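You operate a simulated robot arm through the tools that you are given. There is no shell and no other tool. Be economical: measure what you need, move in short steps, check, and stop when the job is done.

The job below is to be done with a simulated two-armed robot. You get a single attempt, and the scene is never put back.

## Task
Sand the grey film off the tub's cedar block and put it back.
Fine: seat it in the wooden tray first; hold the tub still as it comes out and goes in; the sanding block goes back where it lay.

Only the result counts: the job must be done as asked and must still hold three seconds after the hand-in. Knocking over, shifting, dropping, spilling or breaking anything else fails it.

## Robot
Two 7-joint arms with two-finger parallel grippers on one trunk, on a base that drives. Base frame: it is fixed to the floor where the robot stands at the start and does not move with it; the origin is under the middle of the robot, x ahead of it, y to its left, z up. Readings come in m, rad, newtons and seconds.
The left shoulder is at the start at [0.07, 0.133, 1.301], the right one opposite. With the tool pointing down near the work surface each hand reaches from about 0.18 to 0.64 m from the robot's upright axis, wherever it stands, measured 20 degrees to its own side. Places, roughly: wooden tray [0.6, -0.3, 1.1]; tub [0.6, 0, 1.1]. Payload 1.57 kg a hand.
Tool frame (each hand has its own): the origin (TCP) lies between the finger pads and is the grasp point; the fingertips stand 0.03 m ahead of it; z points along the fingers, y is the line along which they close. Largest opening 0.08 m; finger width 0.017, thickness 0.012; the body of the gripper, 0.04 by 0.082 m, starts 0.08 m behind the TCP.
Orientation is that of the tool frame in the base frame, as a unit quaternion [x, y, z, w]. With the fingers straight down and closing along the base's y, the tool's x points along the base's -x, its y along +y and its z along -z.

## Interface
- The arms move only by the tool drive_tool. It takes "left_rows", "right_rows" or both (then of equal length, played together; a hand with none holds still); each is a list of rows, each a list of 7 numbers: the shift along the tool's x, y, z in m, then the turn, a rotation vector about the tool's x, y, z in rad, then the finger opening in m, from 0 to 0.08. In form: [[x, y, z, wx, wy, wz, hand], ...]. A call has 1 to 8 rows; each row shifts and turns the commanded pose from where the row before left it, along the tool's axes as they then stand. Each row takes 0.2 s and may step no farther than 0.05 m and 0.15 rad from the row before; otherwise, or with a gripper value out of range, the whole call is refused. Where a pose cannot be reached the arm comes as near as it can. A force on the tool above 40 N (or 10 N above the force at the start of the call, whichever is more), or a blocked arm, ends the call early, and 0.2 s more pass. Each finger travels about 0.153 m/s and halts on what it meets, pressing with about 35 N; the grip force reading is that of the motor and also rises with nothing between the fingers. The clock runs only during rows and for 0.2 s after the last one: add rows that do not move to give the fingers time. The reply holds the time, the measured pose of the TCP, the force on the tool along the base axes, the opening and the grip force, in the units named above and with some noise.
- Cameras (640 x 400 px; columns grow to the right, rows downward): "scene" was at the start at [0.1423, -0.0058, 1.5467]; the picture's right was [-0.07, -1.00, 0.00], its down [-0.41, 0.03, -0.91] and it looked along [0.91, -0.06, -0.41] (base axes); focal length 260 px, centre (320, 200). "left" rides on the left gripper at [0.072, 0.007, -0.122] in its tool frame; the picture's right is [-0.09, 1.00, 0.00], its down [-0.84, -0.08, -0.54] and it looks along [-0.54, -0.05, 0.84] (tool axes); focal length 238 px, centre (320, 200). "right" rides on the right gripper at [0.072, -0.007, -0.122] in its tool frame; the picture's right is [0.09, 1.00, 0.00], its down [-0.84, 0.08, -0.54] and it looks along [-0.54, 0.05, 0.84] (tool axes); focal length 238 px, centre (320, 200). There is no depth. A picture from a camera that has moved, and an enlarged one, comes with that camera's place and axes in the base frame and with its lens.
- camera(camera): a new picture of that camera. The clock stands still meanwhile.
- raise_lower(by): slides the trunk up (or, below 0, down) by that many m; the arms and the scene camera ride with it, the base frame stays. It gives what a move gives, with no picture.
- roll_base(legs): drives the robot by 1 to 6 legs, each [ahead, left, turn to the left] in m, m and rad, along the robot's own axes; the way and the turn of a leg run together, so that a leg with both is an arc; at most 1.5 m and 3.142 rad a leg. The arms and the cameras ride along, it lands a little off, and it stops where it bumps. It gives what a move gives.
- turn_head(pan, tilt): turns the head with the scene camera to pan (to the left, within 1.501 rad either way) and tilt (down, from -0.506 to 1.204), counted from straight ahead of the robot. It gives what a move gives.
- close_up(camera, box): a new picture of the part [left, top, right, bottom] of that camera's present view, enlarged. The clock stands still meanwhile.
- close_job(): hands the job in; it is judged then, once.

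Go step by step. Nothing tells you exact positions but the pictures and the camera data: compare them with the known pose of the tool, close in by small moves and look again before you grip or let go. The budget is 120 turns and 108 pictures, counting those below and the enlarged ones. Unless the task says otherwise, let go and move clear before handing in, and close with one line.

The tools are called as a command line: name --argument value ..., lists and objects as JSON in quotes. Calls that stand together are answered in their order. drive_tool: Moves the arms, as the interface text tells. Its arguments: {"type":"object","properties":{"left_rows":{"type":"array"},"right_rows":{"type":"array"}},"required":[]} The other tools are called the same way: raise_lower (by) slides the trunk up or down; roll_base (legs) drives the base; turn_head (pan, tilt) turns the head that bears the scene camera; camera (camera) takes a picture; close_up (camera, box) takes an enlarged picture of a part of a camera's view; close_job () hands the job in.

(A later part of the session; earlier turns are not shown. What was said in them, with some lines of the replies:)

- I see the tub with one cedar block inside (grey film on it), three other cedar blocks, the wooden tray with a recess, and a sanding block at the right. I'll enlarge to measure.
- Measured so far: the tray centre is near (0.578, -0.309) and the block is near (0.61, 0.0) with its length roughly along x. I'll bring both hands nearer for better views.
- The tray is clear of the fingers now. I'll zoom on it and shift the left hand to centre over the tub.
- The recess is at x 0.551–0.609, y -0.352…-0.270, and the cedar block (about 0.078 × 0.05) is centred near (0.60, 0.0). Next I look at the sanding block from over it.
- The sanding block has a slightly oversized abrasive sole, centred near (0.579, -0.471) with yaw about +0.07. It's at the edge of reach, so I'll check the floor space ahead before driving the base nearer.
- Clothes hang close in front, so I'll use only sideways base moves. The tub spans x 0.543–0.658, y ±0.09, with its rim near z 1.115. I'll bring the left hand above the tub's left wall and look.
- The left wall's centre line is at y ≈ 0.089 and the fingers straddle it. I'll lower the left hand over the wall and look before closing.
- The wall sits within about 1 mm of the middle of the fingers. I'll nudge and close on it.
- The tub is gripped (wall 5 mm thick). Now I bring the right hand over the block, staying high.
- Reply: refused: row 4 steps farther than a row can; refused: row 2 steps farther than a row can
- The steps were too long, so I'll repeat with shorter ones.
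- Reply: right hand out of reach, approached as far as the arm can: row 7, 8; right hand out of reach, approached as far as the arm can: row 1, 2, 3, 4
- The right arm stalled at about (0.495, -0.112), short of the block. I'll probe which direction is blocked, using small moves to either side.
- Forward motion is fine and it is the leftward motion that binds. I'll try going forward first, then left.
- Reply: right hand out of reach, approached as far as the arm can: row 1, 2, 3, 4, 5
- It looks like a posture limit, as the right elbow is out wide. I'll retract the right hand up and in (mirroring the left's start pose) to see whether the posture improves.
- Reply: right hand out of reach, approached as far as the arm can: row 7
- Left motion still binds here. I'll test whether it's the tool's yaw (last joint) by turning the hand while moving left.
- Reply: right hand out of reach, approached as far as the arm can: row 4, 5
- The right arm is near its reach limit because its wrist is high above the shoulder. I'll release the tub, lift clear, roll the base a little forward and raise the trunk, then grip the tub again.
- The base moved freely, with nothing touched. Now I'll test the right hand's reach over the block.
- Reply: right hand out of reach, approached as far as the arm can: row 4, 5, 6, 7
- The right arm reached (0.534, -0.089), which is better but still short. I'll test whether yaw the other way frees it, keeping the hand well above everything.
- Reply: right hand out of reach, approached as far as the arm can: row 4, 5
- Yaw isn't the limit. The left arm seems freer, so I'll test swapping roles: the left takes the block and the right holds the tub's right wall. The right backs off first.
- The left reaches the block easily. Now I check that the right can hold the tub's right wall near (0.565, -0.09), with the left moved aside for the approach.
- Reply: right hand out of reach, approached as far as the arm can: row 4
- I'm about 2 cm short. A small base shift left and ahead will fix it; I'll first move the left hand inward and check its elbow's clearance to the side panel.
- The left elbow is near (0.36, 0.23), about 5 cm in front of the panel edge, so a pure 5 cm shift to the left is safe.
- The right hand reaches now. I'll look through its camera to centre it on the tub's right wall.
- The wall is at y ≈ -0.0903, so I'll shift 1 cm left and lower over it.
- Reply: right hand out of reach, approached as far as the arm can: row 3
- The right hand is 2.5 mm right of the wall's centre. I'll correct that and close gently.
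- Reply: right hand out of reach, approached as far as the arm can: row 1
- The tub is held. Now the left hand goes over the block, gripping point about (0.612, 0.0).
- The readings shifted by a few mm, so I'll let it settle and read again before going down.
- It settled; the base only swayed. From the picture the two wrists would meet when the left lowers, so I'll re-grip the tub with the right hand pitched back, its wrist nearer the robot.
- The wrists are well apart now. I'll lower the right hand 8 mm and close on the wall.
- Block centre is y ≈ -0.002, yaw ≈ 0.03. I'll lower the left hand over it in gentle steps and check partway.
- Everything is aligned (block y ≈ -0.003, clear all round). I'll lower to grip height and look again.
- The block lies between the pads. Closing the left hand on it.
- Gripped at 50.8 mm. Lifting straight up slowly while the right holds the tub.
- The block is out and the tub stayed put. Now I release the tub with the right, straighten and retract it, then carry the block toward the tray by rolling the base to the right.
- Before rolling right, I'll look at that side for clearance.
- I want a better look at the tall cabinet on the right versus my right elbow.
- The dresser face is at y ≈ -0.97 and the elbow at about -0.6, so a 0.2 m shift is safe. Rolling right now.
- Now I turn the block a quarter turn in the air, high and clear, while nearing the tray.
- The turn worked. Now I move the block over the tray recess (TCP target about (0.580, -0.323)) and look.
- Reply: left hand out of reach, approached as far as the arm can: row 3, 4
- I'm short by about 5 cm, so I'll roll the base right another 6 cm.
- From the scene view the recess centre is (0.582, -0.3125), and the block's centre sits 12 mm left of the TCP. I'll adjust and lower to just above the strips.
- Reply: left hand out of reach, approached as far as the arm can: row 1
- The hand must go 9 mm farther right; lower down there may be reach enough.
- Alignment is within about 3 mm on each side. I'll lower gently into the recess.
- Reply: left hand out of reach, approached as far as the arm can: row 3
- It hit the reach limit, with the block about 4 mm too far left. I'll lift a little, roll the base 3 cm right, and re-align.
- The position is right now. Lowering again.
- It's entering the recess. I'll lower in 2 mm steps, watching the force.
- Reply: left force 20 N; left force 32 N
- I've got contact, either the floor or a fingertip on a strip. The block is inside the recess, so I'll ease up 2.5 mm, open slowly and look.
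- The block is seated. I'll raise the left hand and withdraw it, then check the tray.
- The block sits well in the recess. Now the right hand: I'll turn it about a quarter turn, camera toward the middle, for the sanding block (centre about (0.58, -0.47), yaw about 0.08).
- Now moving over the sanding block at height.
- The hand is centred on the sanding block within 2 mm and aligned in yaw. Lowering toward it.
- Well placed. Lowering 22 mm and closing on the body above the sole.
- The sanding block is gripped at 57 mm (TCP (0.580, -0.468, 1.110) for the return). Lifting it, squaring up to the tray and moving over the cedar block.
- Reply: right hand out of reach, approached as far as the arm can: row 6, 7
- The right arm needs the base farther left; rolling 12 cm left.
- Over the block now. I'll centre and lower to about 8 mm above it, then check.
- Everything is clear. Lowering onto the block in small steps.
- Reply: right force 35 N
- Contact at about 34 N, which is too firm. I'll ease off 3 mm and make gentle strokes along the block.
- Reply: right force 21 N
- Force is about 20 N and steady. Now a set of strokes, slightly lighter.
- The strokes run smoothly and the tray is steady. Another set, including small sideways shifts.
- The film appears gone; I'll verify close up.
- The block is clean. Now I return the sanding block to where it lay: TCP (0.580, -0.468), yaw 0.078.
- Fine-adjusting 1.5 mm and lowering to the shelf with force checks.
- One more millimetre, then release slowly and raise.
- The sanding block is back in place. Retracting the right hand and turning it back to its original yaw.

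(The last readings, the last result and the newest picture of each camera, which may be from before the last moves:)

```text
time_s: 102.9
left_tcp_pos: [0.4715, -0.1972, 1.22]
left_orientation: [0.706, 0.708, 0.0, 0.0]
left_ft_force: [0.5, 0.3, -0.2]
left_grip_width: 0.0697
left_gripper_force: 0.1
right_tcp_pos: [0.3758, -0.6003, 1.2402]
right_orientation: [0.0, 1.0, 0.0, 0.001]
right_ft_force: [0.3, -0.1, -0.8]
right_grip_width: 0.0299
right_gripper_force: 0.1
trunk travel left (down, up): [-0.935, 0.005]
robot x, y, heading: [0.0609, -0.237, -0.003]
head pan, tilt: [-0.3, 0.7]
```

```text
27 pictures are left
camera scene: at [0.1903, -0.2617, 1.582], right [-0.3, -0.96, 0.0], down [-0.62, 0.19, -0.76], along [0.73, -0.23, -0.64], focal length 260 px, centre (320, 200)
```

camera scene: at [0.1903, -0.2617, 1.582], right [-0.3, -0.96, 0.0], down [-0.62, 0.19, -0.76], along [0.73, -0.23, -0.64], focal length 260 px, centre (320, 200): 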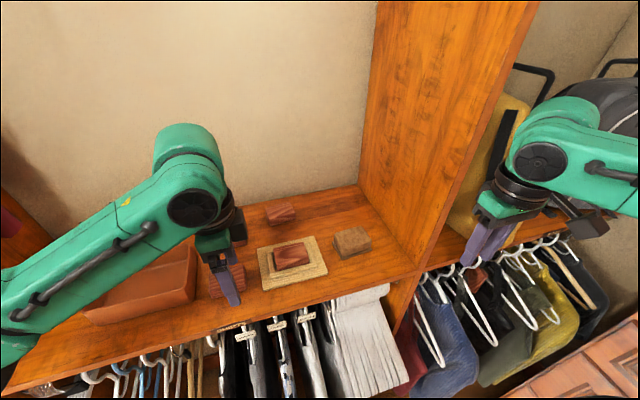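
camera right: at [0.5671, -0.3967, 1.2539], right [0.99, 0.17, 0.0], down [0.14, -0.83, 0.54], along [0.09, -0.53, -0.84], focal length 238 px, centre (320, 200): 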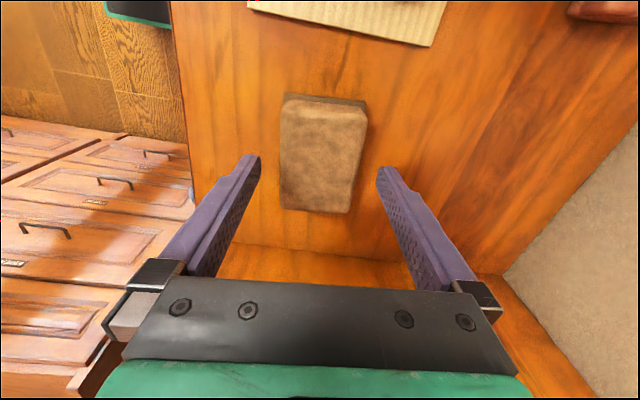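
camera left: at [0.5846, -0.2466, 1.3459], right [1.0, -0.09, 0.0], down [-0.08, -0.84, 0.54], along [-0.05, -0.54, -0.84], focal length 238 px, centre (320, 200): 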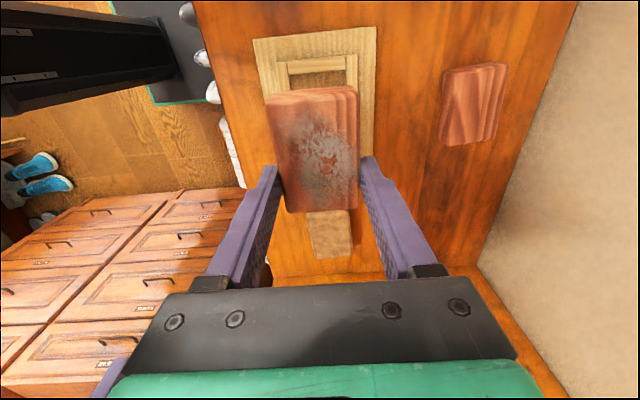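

Everything is in place. Bringing the left hand back over the block in the tray (same spot as at release).

drive_tool --left_rows '[[-0.032, 0.0275, 0, 0, 0, 0, 0.08], [-0.032, 0.0275, 0, 0, 0, 0, 0.08], [-0.032, 0.0275, 0.01, 0, 0, 0, 0.08], [-0.031, 0.027, 0.02, 0, 0, 0, 0.08], [0, 0, 0.02, 0, 0, 0, 0.08], [0, 0, 0, 0, 0, 0, 0.08], [0, 0, 0, 0, 0, 0, 0.08]]'

camera --camera "left"

```text
time_s: 104.5
left_tcp_pos: [0.5817, -0.326, 1.1673]
left_orientation: [0.706, 0.708, 0.0, -0.001]
left_ft_force: [-0.2, -1.0, 0.6]
left_grip_width: 0.0802
left_gripper_force: 0.1
right_tcp_pos: [0.3758, -0.6028, 1.2396]
right_orientation: [0.0, 1.0, 0.001, 0.001]
right_ft_force: [0.1, 0.3, 0.7]
right_grip_width: 0.0302
right_gripper_force: 0.1
trunk travel left (down, up): [-0.935, 0.005]
robot x, y, heading: [0.0581, -0.2386, 0.002]
head pan, tilt: [-0.3, 0.7]
```

```text
26 pictures are left
camera left: at [0.5884, -0.2549, 1.2906], right [1.0, -0.09, 0.0], down [-0.08, -0.84, 0.54], along [-0.05, -0.54, -0.84], focal length 238 px, centre (320, 200)
```

left: 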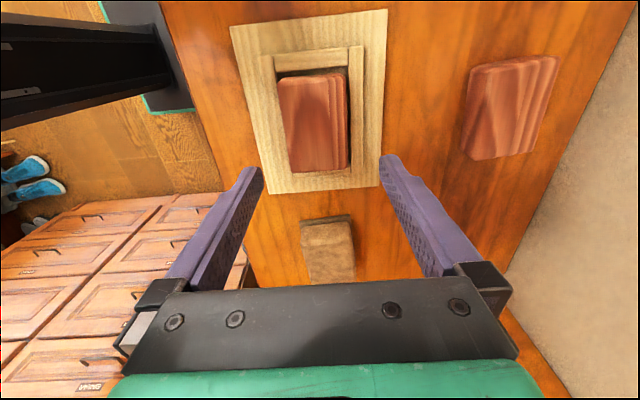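

Aligned within 1–2 mm. Lowering to grip height.

drive_tool --left_rows '[[0.002, -0.001, 0.02, 0, 0, 0, 0.08], [0, 0, 0.02, 0, 0, 0, 0.075], [0, 0, 0.0165, 0, 0, 0, 0.065], [0, 0, 0, 0, 0, 0, 0.065]]'

close_up --camera "left" --box '[220, 40, 420, 240]'

```text
time_s: 105.5
left_tcp_pos: [0.5792, -0.3231, 1.1117]
left_orientation: [0.706, 0.708, 0.001, 0.0]
left_ft_force: [-0.5, 1.1, -0.5]
left_grip_width: 0.0651
left_gripper_force: 0.0
right_tcp_pos: [0.3759, -0.6009, 1.2405]
right_orientation: [0.0, 1.0, 0.0, 0.001]
right_ft_force: [-0.8, 0.5, 0.6]
right_grip_width: 0.0298
right_gripper_force: 0.1
trunk travel left (down, up): [-0.935, 0.005]
robot x, y, heading: [0.0624, -0.2361, 0.003]
head pan, tilt: [-0.3, 0.7]
```

```text
2.00 times, centred on (320, 140) of left
camera zoom: at [0.5876, -0.2515, 1.2348], right [1.0, -0.09, 0.0], down [-0.07, -0.84, 0.54], along [-0.05, -0.54, -0.84], focal length 477 px, centre (320, 320)
```

zoom: 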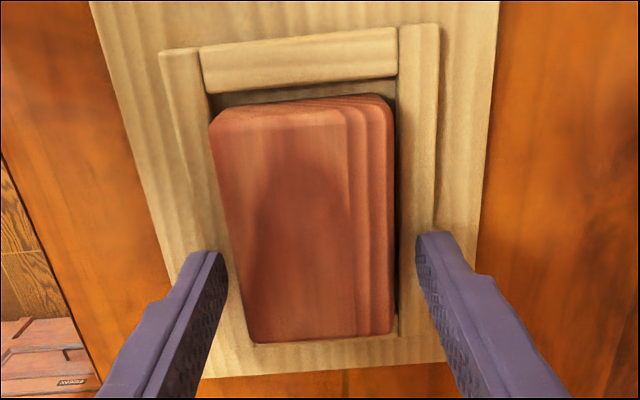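

The block is about 1.5 mm toward one finger. I'll nudge and close.

drive_tool --left_rows '[[0, -0.001, 0, 0, 0, 0, 0.06], [0, 0, 0, 0, 0, 0, 0.054], [0, 0, 0, 0, 0, 0, 0.048], [0, 0, 0, 0, 0, 0, 0.04], [0, 0, 0, 0, 0, 0, 0.04]]'

drive_tool --left_rows '[[0, 0, -0.005, 0, 0, 0, 0.04], [0, 0, -0.015, 0, 0, 0, 0.04], [0, 0, -0.03, 0, 0, 0, 0.04], [0, 0, -0.03, 0, 0, 0, 0.04], [0, 0, -0.03, 0, 0, 0, 0.04], [0, 0, 0, 0, 0, 0, 0.04]]'

camera --camera "left"

close_up --camera "scene" --box '[230, 170, 410, 290]'

```text
time_s: 106.7
left_tcp_pos: [0.5803, -0.3221, 1.1136]
left_orientation: [0.706, 0.708, 0.0, 0.0]
left_ft_force: [0.2, -0.5, -0.4]
left_grip_width: 0.0509
left_gripper_force: 35.1
right_tcp_pos: [0.3761, -0.6013, 1.2399]
right_orientation: [0.0, 1.0, 0.0, 0.0]
right_ft_force: [-0.1, 0.1, 0.0]
right_grip_width: 0.03
right_gripper_force: 0.0
trunk travel left (down, up): [-0.935, 0.005]
robot x, y, heading: [0.0606, -0.2417, -0.005]
head pan, tilt: [-0.3, 0.7]
```

```text
time_s: 108.1
left_tcp_pos: [0.5794, -0.3237, 1.2231]
left_orientation: [0.705, 0.709, -0.001, 0.0]
left_ft_force: [-0.9, -0.2, -1.1]
left_grip_width: 0.051
left_gripper_force: 35.0
right_tcp_pos: [0.3751, -0.6014, 1.2398]
right_orientation: [0.0, 1.0, 0.0, 0.0]
right_ft_force: [-0.3, -0.3, 0.5]
right_grip_width: 0.0299
right_gripper_force: 0.1
trunk travel left (down, up): [-0.935, 0.005]
robot x, y, heading: [0.059, -0.2366, 0.002]
head pan, tilt: [-0.3, 0.7]
```

```text
24 pictures are left
camera left: at [0.5865, -0.2521, 1.3451], right [1.0, -0.09, 0.0], down [-0.07, -0.84, 0.54], along [-0.05, -0.54, -0.84], focal length 238 px, centre (320, 200)
```

left: 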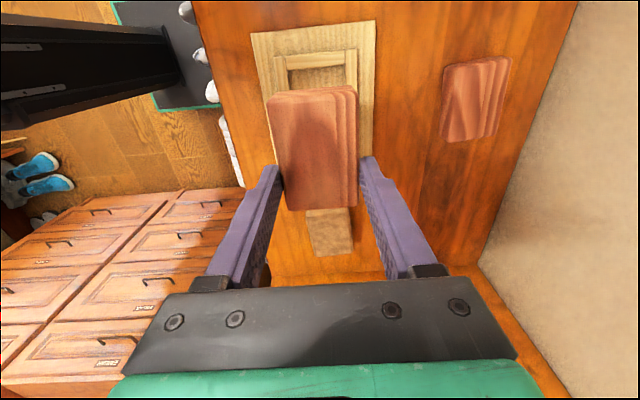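

```text
3.33 times, centred on (320, 230) of scene
camera zoom: at [0.1904, -0.263, 1.5819], right [-0.3, -0.96, 0.0], down [-0.62, 0.19, -0.76], along [0.73, -0.23, -0.64], focal length 867 px, centre (320, 100)
```

zoom: 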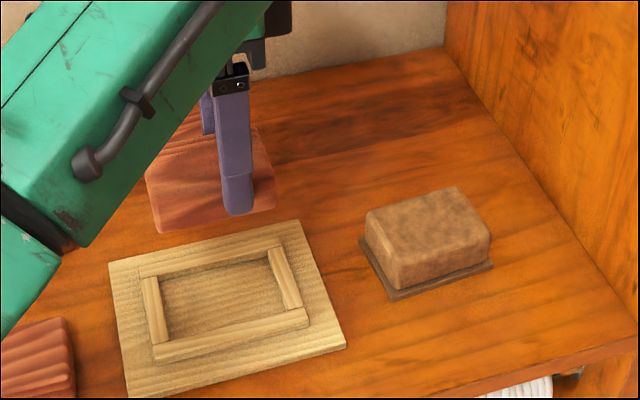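

The block is held cleanly. Retracting, turning it back a quarter turn, then rolling the base back left.

drive_tool --left_rows '[[0.03, -0.015, -0.01, 0, 0, 0, 0.04], [0.03, -0.015, -0.01, 0, 0, 0, 0.04], [0.03, -0.015, -0.01, 0, 0, 0, 0.04], [0.03, -0.015, 0, 0, 0, 0, 0.04], [0, 0, 0, 0, 0, -0.144, 0.04], [0, 0, 0, 0, 0, -0.144, 0.04], [0, 0, 0, 0, 0, -0.144, 0.04], [0, 0, 0, 0, 0, -0.144, 0.04]]'

drive_tool --left_rows '[[0, 0, 0, 0, 0, -0.144, 0.04], [0, 0, 0, 0, 0, -0.144, 0.04], [0, 0, 0, 0, 0, -0.144, 0.04], [0, 0, 0, 0, 0, -0.144, 0.04], [0, 0, 0, 0, 0, -0.144, 0.04], [0, 0, 0, 0, 0, -0.144, 0.04], [0, 0, 0, 0, 0, -0.131, 0.04], [0, 0, 0, 0, 0, 0, 0.04]]'

roll_base --legs '[[0, 0.15, 0], [0, 0.14, 0]]'

turn_head --pan -0.1 --tilt 0.65

camera --camera "scene"

```text
time_s: 109.9
left_tcp_pos: [0.5205, -0.2023, 1.2532]
left_orientation: [0.475, 0.88, 0.0, 0.001]
left_ft_force: [-0.1, -0.3, -0.2]
left_grip_width: 0.051
left_gripper_force: 35.2
right_tcp_pos: [0.3751, -0.6012, 1.2399]
right_orientation: [0.0, 1.0, -0.001, 0.002]
right_ft_force: [-0.7, -0.2, 0.1]
right_grip_width: 0.0303
right_gripper_force: 0.0
trunk travel left (down, up): [-0.935, 0.005]
robot x, y, heading: [0.061, -0.2404, -0.003]
head pan, tilt: [-0.3, 0.7]
```

```text
time_s: 111.7
left_tcp_pos: [0.5178, -0.2036, 1.2525]
left_orientation: [-0.003, 1.0, 0.0, 0.0]
left_ft_force: [0.0, -0.5, -0.3]
left_grip_width: 0.051
left_gripper_force: 35.0
right_tcp_pos: [0.3747, -0.6013, 1.2418]
right_orientation: [0.0, 1.0, 0.0, 0.001]
right_ft_force: [-0.2, -0.1, 0.0]
right_grip_width: 0.0301
right_gripper_force: 0.0
trunk travel left (down, up): [-0.935, 0.005]
robot x, y, heading: [0.0578, -0.2344, 0.0]
head pan, tilt: [-0.3, 0.7]
```

```text
time_s: 114.0
left_tcp_pos: [0.5184, 0.088, 1.2528]
left_orientation: [-0.003, 1.0, 0.002, 0.0]
left_ft_force: [0.0, 0.1, -1.2]
left_grip_width: 0.0509
left_gripper_force: 35.2
right_tcp_pos: [0.3752, -0.3115, 1.2388]
right_orientation: [0.0, 1.0, 0.002, 0.001]
right_ft_force: [0.7, -0.1, 0.2]
right_grip_width: 0.0301
right_gripper_force: 0.0
trunk travel left (down, up): [-0.935, 0.005]
robot x, y, heading: [0.0596, 0.0549, 0.002]
head pan, tilt: [-0.3, 0.7]
```

```text
time_s: 114.7
left_tcp_pos: [0.5199, 0.0902, 1.2541]
left_orientation: [-0.002, 1.0, 0.0, 0.0]
left_ft_force: [-0.4, -0.2, -0.2]
left_grip_width: 0.0507
left_gripper_force: 35.1
right_tcp_pos: [0.3759, -0.309, 1.2395]
right_orientation: [-0.001, 1.0, 0.0, 0.001]
right_ft_force: [-0.3, -0.7, -0.4]
right_grip_width: 0.0299
right_gripper_force: 0.0
trunk travel left (down, up): [-0.935, 0.005]
robot x, y, heading: [0.0607, 0.0541, 0.001]
head pan, tilt: [-0.099, 0.649]
```

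```text
22 pictures are left
camera scene: at [0.1951, 0.0458, 1.5863], right [-0.1, -1.0, 0.0], down [-0.6, 0.06, -0.8], along [0.79, -0.08, -0.6], focal length 260 px, centre (320, 200)
```

scene: 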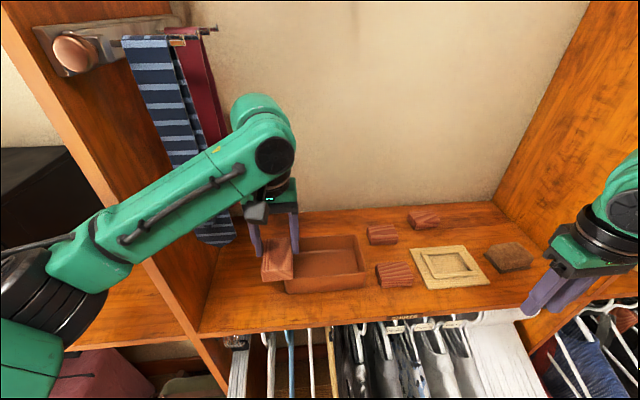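

Now the right hand re-grips the tub wall as before: approach, pitch back, and look before lowering.

drive_tool --right_rows '[[-0.031, 0.034, 0.011, 0, 0, 0, 0.03], [-0.031, 0.034, 0.011, 0, 0, 0, 0.03], [-0.031, 0.034, 0.011, 0, 0, 0, 0.03], [-0.031, 0.034, 0.01, 0, 0, 0, 0.03], [0, 0.02, 0, 0, -0.125, 0, 0.03], [0, 0.02, 0, 0, -0.125, 0, 0.03], [0, 0.02, 0, 0, -0.125, 0, 0.03], [0, 0.02, 0, 0, -0.125, 0, 0.03]]'

drive_tool --right_rows '[[-0.03, 0, 0.0164, 0, 0, 0, 0.03], [-0.03, 0, 0.0164, 0, 0, 0, 0.03], [0, 0, 0, 0, 0, 0, 0.03], [0, 0, 0, 0, 0, 0, 0.03]]'

close_up --camera "right" --box '[220, 80, 420, 230]'

```text
time_s: 116.5
left_tcp_pos: [0.5182, 0.0899, 1.253]
left_orientation: [-0.002, 1.0, 0.0, 0.0]
left_ft_force: [-0.2, -0.5, 0.0]
left_grip_width: 0.0508
left_gripper_force: 35.3
right_tcp_pos: [0.5006, -0.092, 1.1976]
right_orientation: [0.0, 0.969, 0.001, 0.248]
right_ft_force: [-0.3, 0.0, -0.7]
right_grip_width: 0.0302
right_gripper_force: 0.1
trunk travel left (down, up): [-0.935, 0.005]
robot x, y, heading: [0.0613, 0.0532, 0.004]
head pan, tilt: [-0.099, 0.649]
```

```text
time_s: 117.5
left_tcp_pos: [0.5187, 0.0891, 1.2534]
left_orientation: [-0.003, 1.0, 0.0, 0.0]
left_ft_force: [-0.9, 0.5, -0.4]
left_grip_width: 0.0509
left_gripper_force: 35.2
right_tcp_pos: [0.567, -0.0929, 1.199]
right_orientation: [-0.001, 0.969, 0.002, 0.249]
right_ft_force: [0.2, 0.0, -0.2]
right_grip_width: 0.03
right_gripper_force: 0.0
trunk travel left (down, up): [-0.935, 0.005]
robot x, y, heading: [0.0587, 0.0534, 0.002]
head pan, tilt: [-0.099, 0.649]
```

```text
2.67 times, centred on (320, 155) of right
camera zoom: at [0.4456, -0.0994, 1.27], right [-0.08, 1.0, -0.04], down [0.47, 0.08, 0.88], along [0.88, 0.05, -0.48], focal length 636 px, centre (320, 320)
```

zoom: 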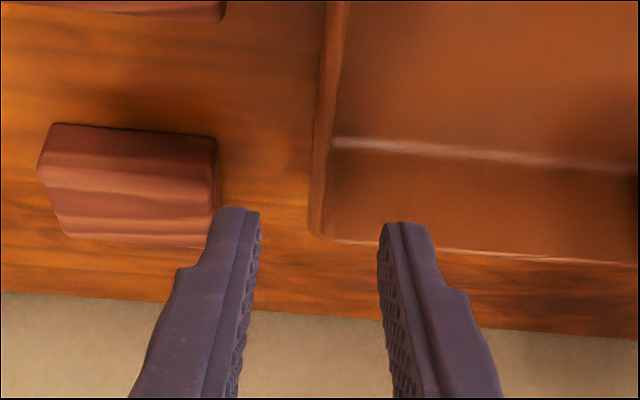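

Lowering straight over the wall, then checking.

drive_tool --right_rows '[[0.012, 0.001, 0.022, 0, 0, 0, 0.03], [0.012, 0, 0.022, 0, 0, 0, 0.03], [0.011, 0, 0.0205, 0, 0, 0, 0.03], [0, 0, 0, 0, 0, 0, 0.025], [0, 0, 0, 0, 0, 0, 0.025]]'

close_up --camera "right" --box '[220, 80, 420, 230]'

```text
time_s: 118.7
left_tcp_pos: [0.519, 0.0898, 1.2537]
left_orientation: [-0.003, 1.0, 0.0, 0.0]
left_ft_force: [-0.2, -0.1, -0.6]
left_grip_width: 0.0507
left_gripper_force: 34.6
right_tcp_pos: [0.568, -0.0918, 1.124]
right_orientation: [0.0, 0.968, 0.001, 0.249]
right_ft_force: [0.6, 0.6, -0.6]
right_grip_width: 0.025
right_gripper_force: 0.0
trunk travel left (down, up): [-0.935, 0.005]
robot x, y, heading: [0.0592, 0.0533, 0.001]
head pan, tilt: [-0.099, 0.649]
```

```text
2.67 times, centred on (320, 155) of right
camera zoom: at [0.4456, -0.098, 1.1964], right [-0.08, 1.0, -0.04], down [0.47, 0.08, 0.88], along [0.88, 0.05, -0.48], focal length 636 px, centre (320, 320)
```

zoom: 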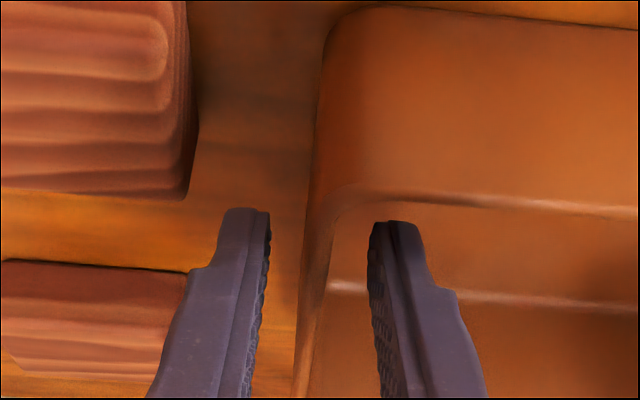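

Centred within 1 mm; closing on the wall.

drive_tool --right_rows '[[0, -0.001, 0, 0, 0, 0, 0.025], [0, 0, 0, 0, 0, 0, 0.015], [0, 0, 0, 0, 0, 0, 0.008], [0, 0, 0, 0, 0, 0, 0.0], [0, 0, 0, 0, 0, 0, 0.0]]'

drive_tool --left_rows '[[-0.015, -0.012, 0, 0, 0, 0, 0.04], [-0.02, -0.02, 0, 0, 0, 0, 0.04], [-0.02, -0.02, 0, 0, 0, 0, 0.04], [-0.02, -0.02, 0.01, 0, 0, 0, 0.04], [-0.015, -0.015, 0.01, 0, 0, 0, 0.04], [-0.004, -0.004, 0.01, 0, 0, 0, 0.04], [0, 0, 0, 0, 0, 0, 0.04], [0, 0, 0, 0, 0, 0, 0.04]]'

camera --camera "left"

camera --camera "scene"

```text
time_s: 119.9
left_tcp_pos: [0.5183, 0.0903, 1.2524]
left_orientation: [-0.003, 1.0, 0.0, 0.0]
left_ft_force: [-0.1, 0.5, -0.6]
left_grip_width: 0.0508
left_gripper_force: 34.8
right_tcp_pos: [0.5679, -0.0933, 1.1249]
right_orientation: [-0.001, 0.969, 0.001, 0.248]
right_ft_force: [-0.8, 0.1, -0.6]
right_grip_width: 0.0047
right_gripper_force: 25.5
trunk travel left (down, up): [-0.935, 0.005]
robot x, y, heading: [0.056, 0.0529, 0.005]
head pan, tilt: [-0.099, 0.649]
```

```text
time_s: 121.7
left_tcp_pos: [0.6115, 0.0014, 1.2236]
left_orientation: [-0.003, 1.0, 0.0, 0.001]
left_ft_force: [0.5, 0.3, 0.3]
left_grip_width: 0.0513
left_gripper_force: 35.4
right_tcp_pos: [0.5671, -0.0917, 1.1246]
right_orientation: [-0.001, 0.969, 0.001, 0.248]
right_ft_force: [0.4, 0.0, -0.3]
right_grip_width: 0.0048
right_gripper_force: 25.2
trunk travel left (down, up): [-0.935, 0.005]
robot x, y, heading: [0.0566, 0.0551, 0.004]
head pan, tilt: [-0.099, 0.649]
```

```text
19 pictures are left
camera left: at [0.5403, 0.0072, 1.3447], right [0.09, 1.0, 0.0], down [0.84, -0.07, 0.54], along [0.54, -0.05, -0.84], focal length 238 px, centre (320, 200)
```

left: 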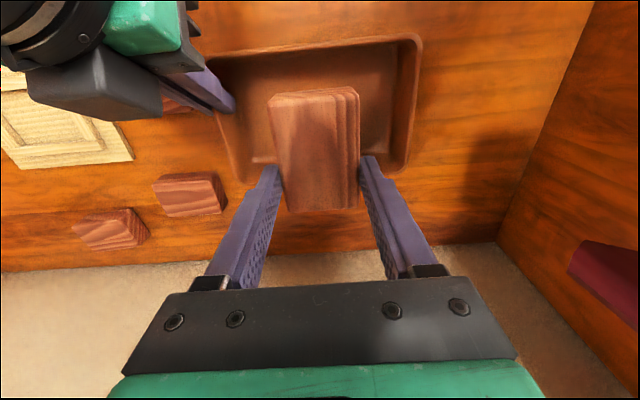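

```text
18 pictures are left
camera scene: at [0.1953, 0.0459, 1.5863], right [-0.1, -1.0, 0.0], down [-0.6, 0.06, -0.8], along [0.79, -0.08, -0.6], focal length 260 px, centre (320, 200)
```

scene: 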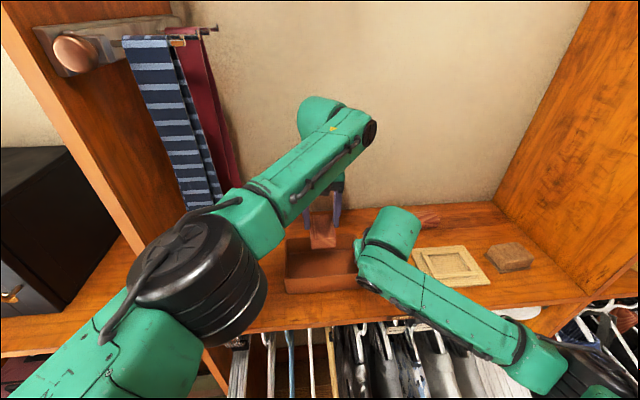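

The tub is held. Placing the left at (0.613, -0.002) and lowering the block into the tub slowly.

drive_tool --left_rows '[[-0.0015, -0.0035, 0.01, 0, 0, 0, 0.04], [0, 0, 0.02, 0, 0, 0, 0.04], [0, 0, 0.025, 0, 0, 0, 0.04], [0, 0, 0.02, 0, 0, 0, 0.04], [0, 0, 0.015, 0, 0, 0, 0.04], [0, 0, 0, 0, 0, 0, 0.04], [0, 0, 0, 0, 0, 0, 0.04]]'

camera --camera "left"

```text
time_s: 123.3
left_tcp_pos: [0.6113, -0.002, 1.1319]
left_orientation: [-0.003, 1.0, 0.0, 0.0]
left_ft_force: [0.3, 0.3, -0.8]
left_grip_width: 0.051
left_gripper_force: 34.4
left hand out of reach, approached as far as the arm can: row 1
right_tcp_pos: [0.5683, -0.092, 1.1254]
right_orientation: [-0.001, 0.969, 0.001, 0.247]
right_ft_force: [-0.2, -0.2, -0.1]
right_grip_width: 0.0047
right_gripper_force: 25.4
trunk travel left (down, up): [-0.935, 0.005]
robot x, y, heading: [0.0541, 0.0539, 0.002]
head pan, tilt: [-0.099, 0.649]
```

```text
17 pictures are left
camera left: at [0.5406, 0.0036, 1.2541], right [0.09, 1.0, 0.0], down [0.84, -0.07, 0.54], along [0.54, -0.05, -0.84], focal length 238 px, centre (320, 200)
```

left: 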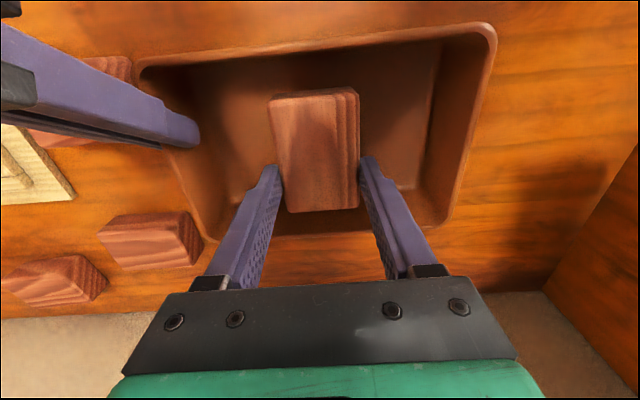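

It's well inside the tub. Lowering until it touches the floor.

drive_tool --left_rows '[[0, 0, 0.008, 0, 0, 0, 0.04], [0, 0, 0.006, 0, 0, 0, 0.04], [0, 0, 0.003, 0, 0, 0, 0.04], [0, 0, 0, 0, 0, 0, 0.04]]'

drive_tool --left_rows '[[0, 0, 0.002, 0, 0, 0, 0.04], [0, 0, 0, 0, 0, 0, 0.04]]'

```text
time_s: 124.3
left_tcp_pos: [0.6107, -0.002, 1.1143]
left_orientation: [-0.004, 1.0, 0.0, 0.0]
left_ft_force: [-0.3, 0.7, -0.8]
left_grip_width: 0.0509
left_gripper_force: 35.3
right_tcp_pos: [0.5678, -0.0932, 1.1241]
right_orientation: [-0.001, 0.969, 0.001, 0.248]
right_ft_force: [-0.8, 0.5, 0.7]
right_grip_width: 0.0047
right_gripper_force: 24.6
trunk travel left (down, up): [-0.935, 0.005]
robot x, y, heading: [0.0547, 0.0525, 0.002]
head pan, tilt: [-0.099, 0.649]
```

```text
time_s: 124.9
left_tcp_pos: [0.6113, -0.0028, 1.1126]
left_orientation: [-0.003, 1.0, 0.0, 0.0]
left_ft_force: [0.3, 0.2, 0.0]
left_grip_width: 0.0507
left_gripper_force: 35.1
right_tcp_pos: [0.5683, -0.0922, 1.1255]
right_orientation: [-0.001, 0.969, 0.001, 0.248]
right_ft_force: [-0.3, -0.1, 0.0]
right_grip_width: 0.0048
right_gripper_force: 25.1
trunk travel left (down, up): [-0.935, 0.005]
robot x, y, heading: [0.0609, 0.0516, 0.001]
head pan, tilt: [-0.099, 0.649]
```

drive_tool --left_rows '[[0, 0, 0.0015, 0, 0, 0, 0.04], [0, 0, 0, 0, 0, 0, 0.04]]'

drive_tool --left_rows '[[0, 0, 0.0015, 0, 0, 0, 0.04], [0, 0, 0, 0, 0, 0, 0.04]]'

```text
time_s: 125.5
left_tcp_pos: [0.6123, -0.0016, 1.1125]
left_orientation: [-0.003, 1.0, 0.0, -0.001]
left_ft_force: [-0.5, 0.5, -0.8]
left_grip_width: 0.0508
left_gripper_force: 34.5
right_tcp_pos: [0.5678, -0.0934, 1.1249]
right_orientation: [-0.001, 0.969, 0.001, 0.249]
right_ft_force: [0.1, 0.1, -0.2]
right_grip_width: 0.0047
right_gripper_force: 25.1
trunk travel left (down, up): [-0.935, 0.005]
robot x, y, heading: [0.0566, 0.0548, -0.001]
head pan, tilt: [-0.099, 0.649]
```

```text
time_s: 126.1
left_tcp_pos: [0.6101, -0.0022, 1.1094]
left_orientation: [-0.003, 1.0, 0.001, 0.001]
left_ft_force: [0.1, -0.2, -0.8]
left_grip_width: 0.0511
left_gripper_force: 35.6
right_tcp_pos: [0.5669, -0.0927, 1.1245]
right_orientation: [-0.001, 0.969, 0.001, 0.248]
right_ft_force: [0.1, 0.5, -0.2]
right_grip_width: 0.0044
right_gripper_force: 25.2
trunk travel left (down, up): [-0.935, 0.005]
robot x, y, heading: [0.0582, 0.0509, 0.004]
head pan, tilt: [-0.099, 0.649]
```

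There is no contact yet. Two more 1.5 mm steps.

drive_tool --left_rows '[[0, 0, 0.0015, 0, 0, 0, 0.04], [0, 0, 0, 0, 0, 0, 0.04]]'

drive_tool --left_rows '[[0, 0, 0.001, 0, 0, 0, 0.04], [0, 0, 0, 0, 0, 0, 0.04]]'

close_up --camera "left" --box '[220, 60, 420, 240]'

```text
time_s: 126.7
left_tcp_pos: [0.6091, -0.0016, 1.1087]
left_orientation: [-0.003, 1.0, -0.001, 0.0]
left_ft_force: [-0.8, 0.3, 4.5]
left_grip_width: 0.0507
left_gripper_force: 34.8
right_tcp_pos: [0.567, -0.0924, 1.1255]
right_orientation: [-0.001, 0.969, 0.0, 0.247]
right_ft_force: [2.3, -0.6, -0.2]
right_grip_width: 0.0046
right_gripper_force: 25.1
trunk travel left (down, up): [-0.935, 0.005]
robot x, y, heading: [0.058, 0.0534, 0.006]
head pan, tilt: [-0.099, 0.649]
```

```text
time_s: 127.3
left_tcp_pos: [0.6114, -0.0027, 1.1097]
left_orientation: [-0.003, 1.0, 0.0, 0.0]
left_ft_force: [-0.8, 0.7, 16.2]
left_grip_width: 0.0511
left_gripper_force: 34.9
right_tcp_pos: [0.5664, -0.0929, 1.1242]
right_orientation: [0.0, 0.969, 0.0, 0.248]
right_ft_force: [3.4, -0.2, -4.9]
right_grip_width: 0.005
right_gripper_force: 25.2
trunk travel left (down, up): [-0.935, 0.005]
robot x, y, heading: [0.0596, 0.053, 0.002]
head pan, tilt: [-0.099, 0.649]
```

```text
2.22 times, centred on (320, 150) of left
camera zoom: at [0.5396, 0.0037, 1.2308], right [0.09, 1.0, 0.0], down [0.84, -0.07, 0.54], along [0.54, -0.05, -0.84], focal length 530 px, centre (320, 311)
```

zoom: 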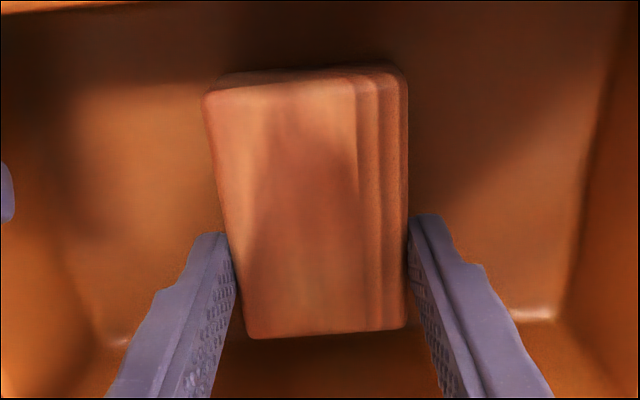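

The block now rests on the tub's floor. I'll ease off slightly, open slowly, and rise straight up while the tub is still held.

drive_tool --left_rows '[[0, 0, -0.0015, 0, 0, 0, 0.04], [0, 0, 0, 0, 0, 0, 0.048], [0, 0, 0, 0, 0, 0, 0.056], [0, 0, 0, 0, 0, 0, 0.068], [0, 0, -0.01, 0, 0, 0, 0.072], [0, 0, -0.03, 0, 0, 0, 0.072], [0, 0, -0.035, 0, 0, 0, 0.072], [0, 0, -0.035, 0, 0, 0, 0.072]]'

camera --camera "left"

camera --camera "scene"

```text
time_s: 129.1
left_tcp_pos: [0.6098, -0.002, 1.2186]
left_orientation: [-0.002, 1.0, 0.0, 0.002]
left_ft_force: [-0.5, 0.5, -0.6]
left_grip_width: 0.072
left_gripper_force: 0.1
right_tcp_pos: [0.5667, -0.0925, 1.1251]
right_orientation: [-0.002, 0.969, 0.002, 0.248]
right_ft_force: [0.0, 0.1, -0.1]
right_grip_width: 0.0045
right_gripper_force: 24.7
trunk travel left (down, up): [-0.935, 0.005]
robot x, y, heading: [0.0564, 0.0511, 0.007]
head pan, tilt: [-0.099, 0.649]
```

```text
15 pictures are left
camera left: at [0.5385, 0.0036, 1.3412], right [0.09, 1.0, 0.0], down [0.84, -0.07, 0.54], along [0.54, -0.05, -0.84], focal length 238 px, centre (320, 200)
```

left: 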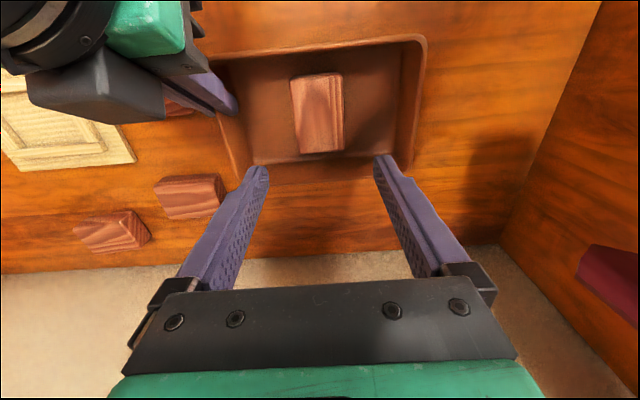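

```text
14 pictures are left
camera scene: at [0.1943, 0.0457, 1.5863], right [-0.1, -1.0, 0.0], down [-0.6, 0.06, -0.8], along [0.79, -0.08, -0.6], focal length 260 px, centre (320, 200)
```

scene: 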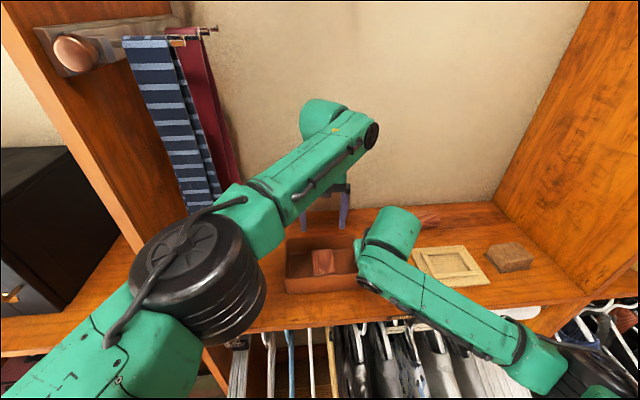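

The block is back in the tub. Now the left withdraws, then the right lets go of the tub, rises straight up and retracts along the path it came.

drive_tool --left_rows '[[0, 0.01, -0.02, 0, 0, 0, 0.07], [0.02, 0.015, -0.02, 0, 0, 0, 0.07], [0.03, 0.02, 0, 0, 0, 0, 0.07], [0.03, 0.02, 0, 0, 0, 0, 0.07], [0.02, 0, 0, 0, 0, 0, 0.07], [0, 0, 0, 0, 0, 0, 0.07]]'

drive_tool --right_rows '[[0, 0, 0, 0, 0, 0, 0.012], [0, 0, 0, 0, 0, 0, 0.025], [0, 0, 0, 0, 0, 0, 0.025], [-0.0145, 0, -0.0265, 0, 0, 0, 0.03], [-0.019, 0, -0.035, 0, 0, 0, 0.03], [0.03, 0, -0.0164, 0, 0, 0, 0.03], [0.03, 0, -0.0164, 0, 0, 0, 0.03]]'

drive_tool --right_rows '[[0, -0.02, 0, 0, 0.125, 0, 0.03], [0, -0.02, 0, 0, 0.125, 0, 0.03], [0, -0.02, 0, 0, 0.125, 0, 0.03], [0, -0.02, 0, 0, 0.125, 0, 0.03], [0.031, -0.034, -0.011, 0, 0, 0, 0.03], [0.031, -0.034, -0.011, 0, 0, 0, 0.03], [0.031, -0.034, -0.011, 0, 0, 0, 0.03], [0, 0, 0, 0, 0, 0, 0.03]]'

turn_head --pan -0.068 --tilt 0.6

camera --camera "scene"

```text
time_s: 130.5
left_tcp_pos: [0.5106, 0.0626, 1.2593]
left_orientation: [-0.004, 1.0, 0.001, 0.0]
left_ft_force: [-0.1, -0.2, -0.1]
left_grip_width: 0.0701
left_gripper_force: 0.0
right_tcp_pos: [0.5677, -0.0932, 1.1252]
right_orientation: [-0.001, 0.969, 0.0, 0.248]
right_ft_force: [-1.0, -0.2, 0.5]
right_grip_width: 0.0047
right_gripper_force: 25.2
trunk travel left (down, up): [-0.935, 0.005]
robot x, y, heading: [0.0596, 0.0528, -0.001]
head pan, tilt: [-0.099, 0.649]
```

```text
time_s: 132.1
left_tcp_pos: [0.5078, 0.0624, 1.2599]
left_orientation: [-0.003, 1.0, 0.0, 0.001]
left_ft_force: [0.0, -1.2, -0.1]
left_grip_width: 0.0701
left_gripper_force: 0.1
right_tcp_pos: [0.4978, -0.0922, 1.1944]
right_orientation: [0.0, 0.968, 0.001, 0.25]
right_ft_force: [-0.2, -0.1, 0.3]
right_grip_width: 0.03
right_gripper_force: 0.0
trunk travel left (down, up): [-0.935, 0.005]
robot x, y, heading: [0.0586, 0.0561, -0.0]
head pan, tilt: [-0.099, 0.649]
```

```text
time_s: 133.9
left_tcp_pos: [0.5125, 0.0631, 1.2595]
left_orientation: [-0.002, 1.0, 0.001, 0.0]
left_ft_force: [0.3, 0.2, -0.3]
left_grip_width: 0.0699
left_gripper_force: 0.0
right_tcp_pos: [0.4072, -0.2742, 1.2269]
right_orientation: [-0.002, 1.0, 0.0, 0.001]
right_ft_force: [-0.3, 0.7, -0.4]
right_grip_width: 0.03
right_gripper_force: 0.1
trunk travel left (down, up): [-0.935, 0.005]
robot x, y, heading: [0.0591, 0.0515, 0.005]
head pan, tilt: [-0.099, 0.649]
```

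```text
time_s: 134.6
left_tcp_pos: [0.51, 0.0618, 1.2597]
left_orientation: [-0.002, 1.0, 0.0, 0.0]
left_ft_force: [-0.4, 0.2, 0.5]
left_grip_width: 0.0699
left_gripper_force: 0.1
right_tcp_pos: [0.4071, -0.2757, 1.2265]
right_orientation: [-0.001, 1.0, 0.0, 0.0]
right_ft_force: [0.5, 0.8, -0.6]
right_grip_width: 0.03
right_gripper_force: 0.0
trunk travel left (down, up): [-0.935, 0.005]
robot x, y, heading: [0.0585, 0.0537, -0.002]
head pan, tilt: [-0.068, 0.6]
```

```text
13 pictures are left
camera scene: at [0.1971, 0.0489, 1.5906], right [-0.07, -1.0, 0.0], down [-0.56, 0.04, -0.82], along [0.82, -0.05, -0.57], focal length 260 px, centre (320, 200)
```

scene: 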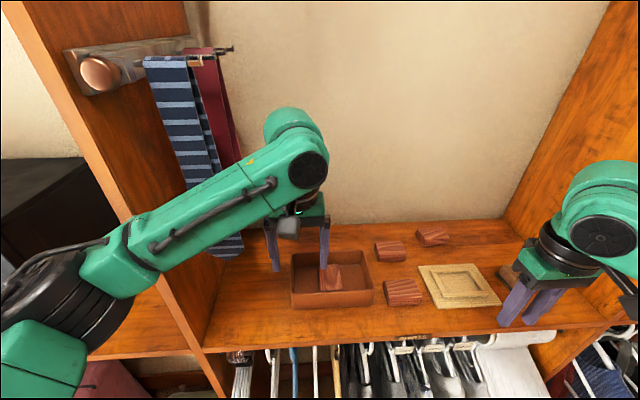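

The clean block is back in the tub, the tray and loose blocks are where they were, the sanding block lies in its place, and both hands are clear. Handing in.

close_job

```text
The job is handed in.
```

I sanded the grey film off the cedar block while it was seated in the wooden tray, and put the block back in the tub. The sanding block is back where it lay, and both hands are clear. I held the tub by its wall both times. While getting those grips, closing on the wall nudged it by 2–3 mm one way and then back, so it may sit a few millimetres from where it started.
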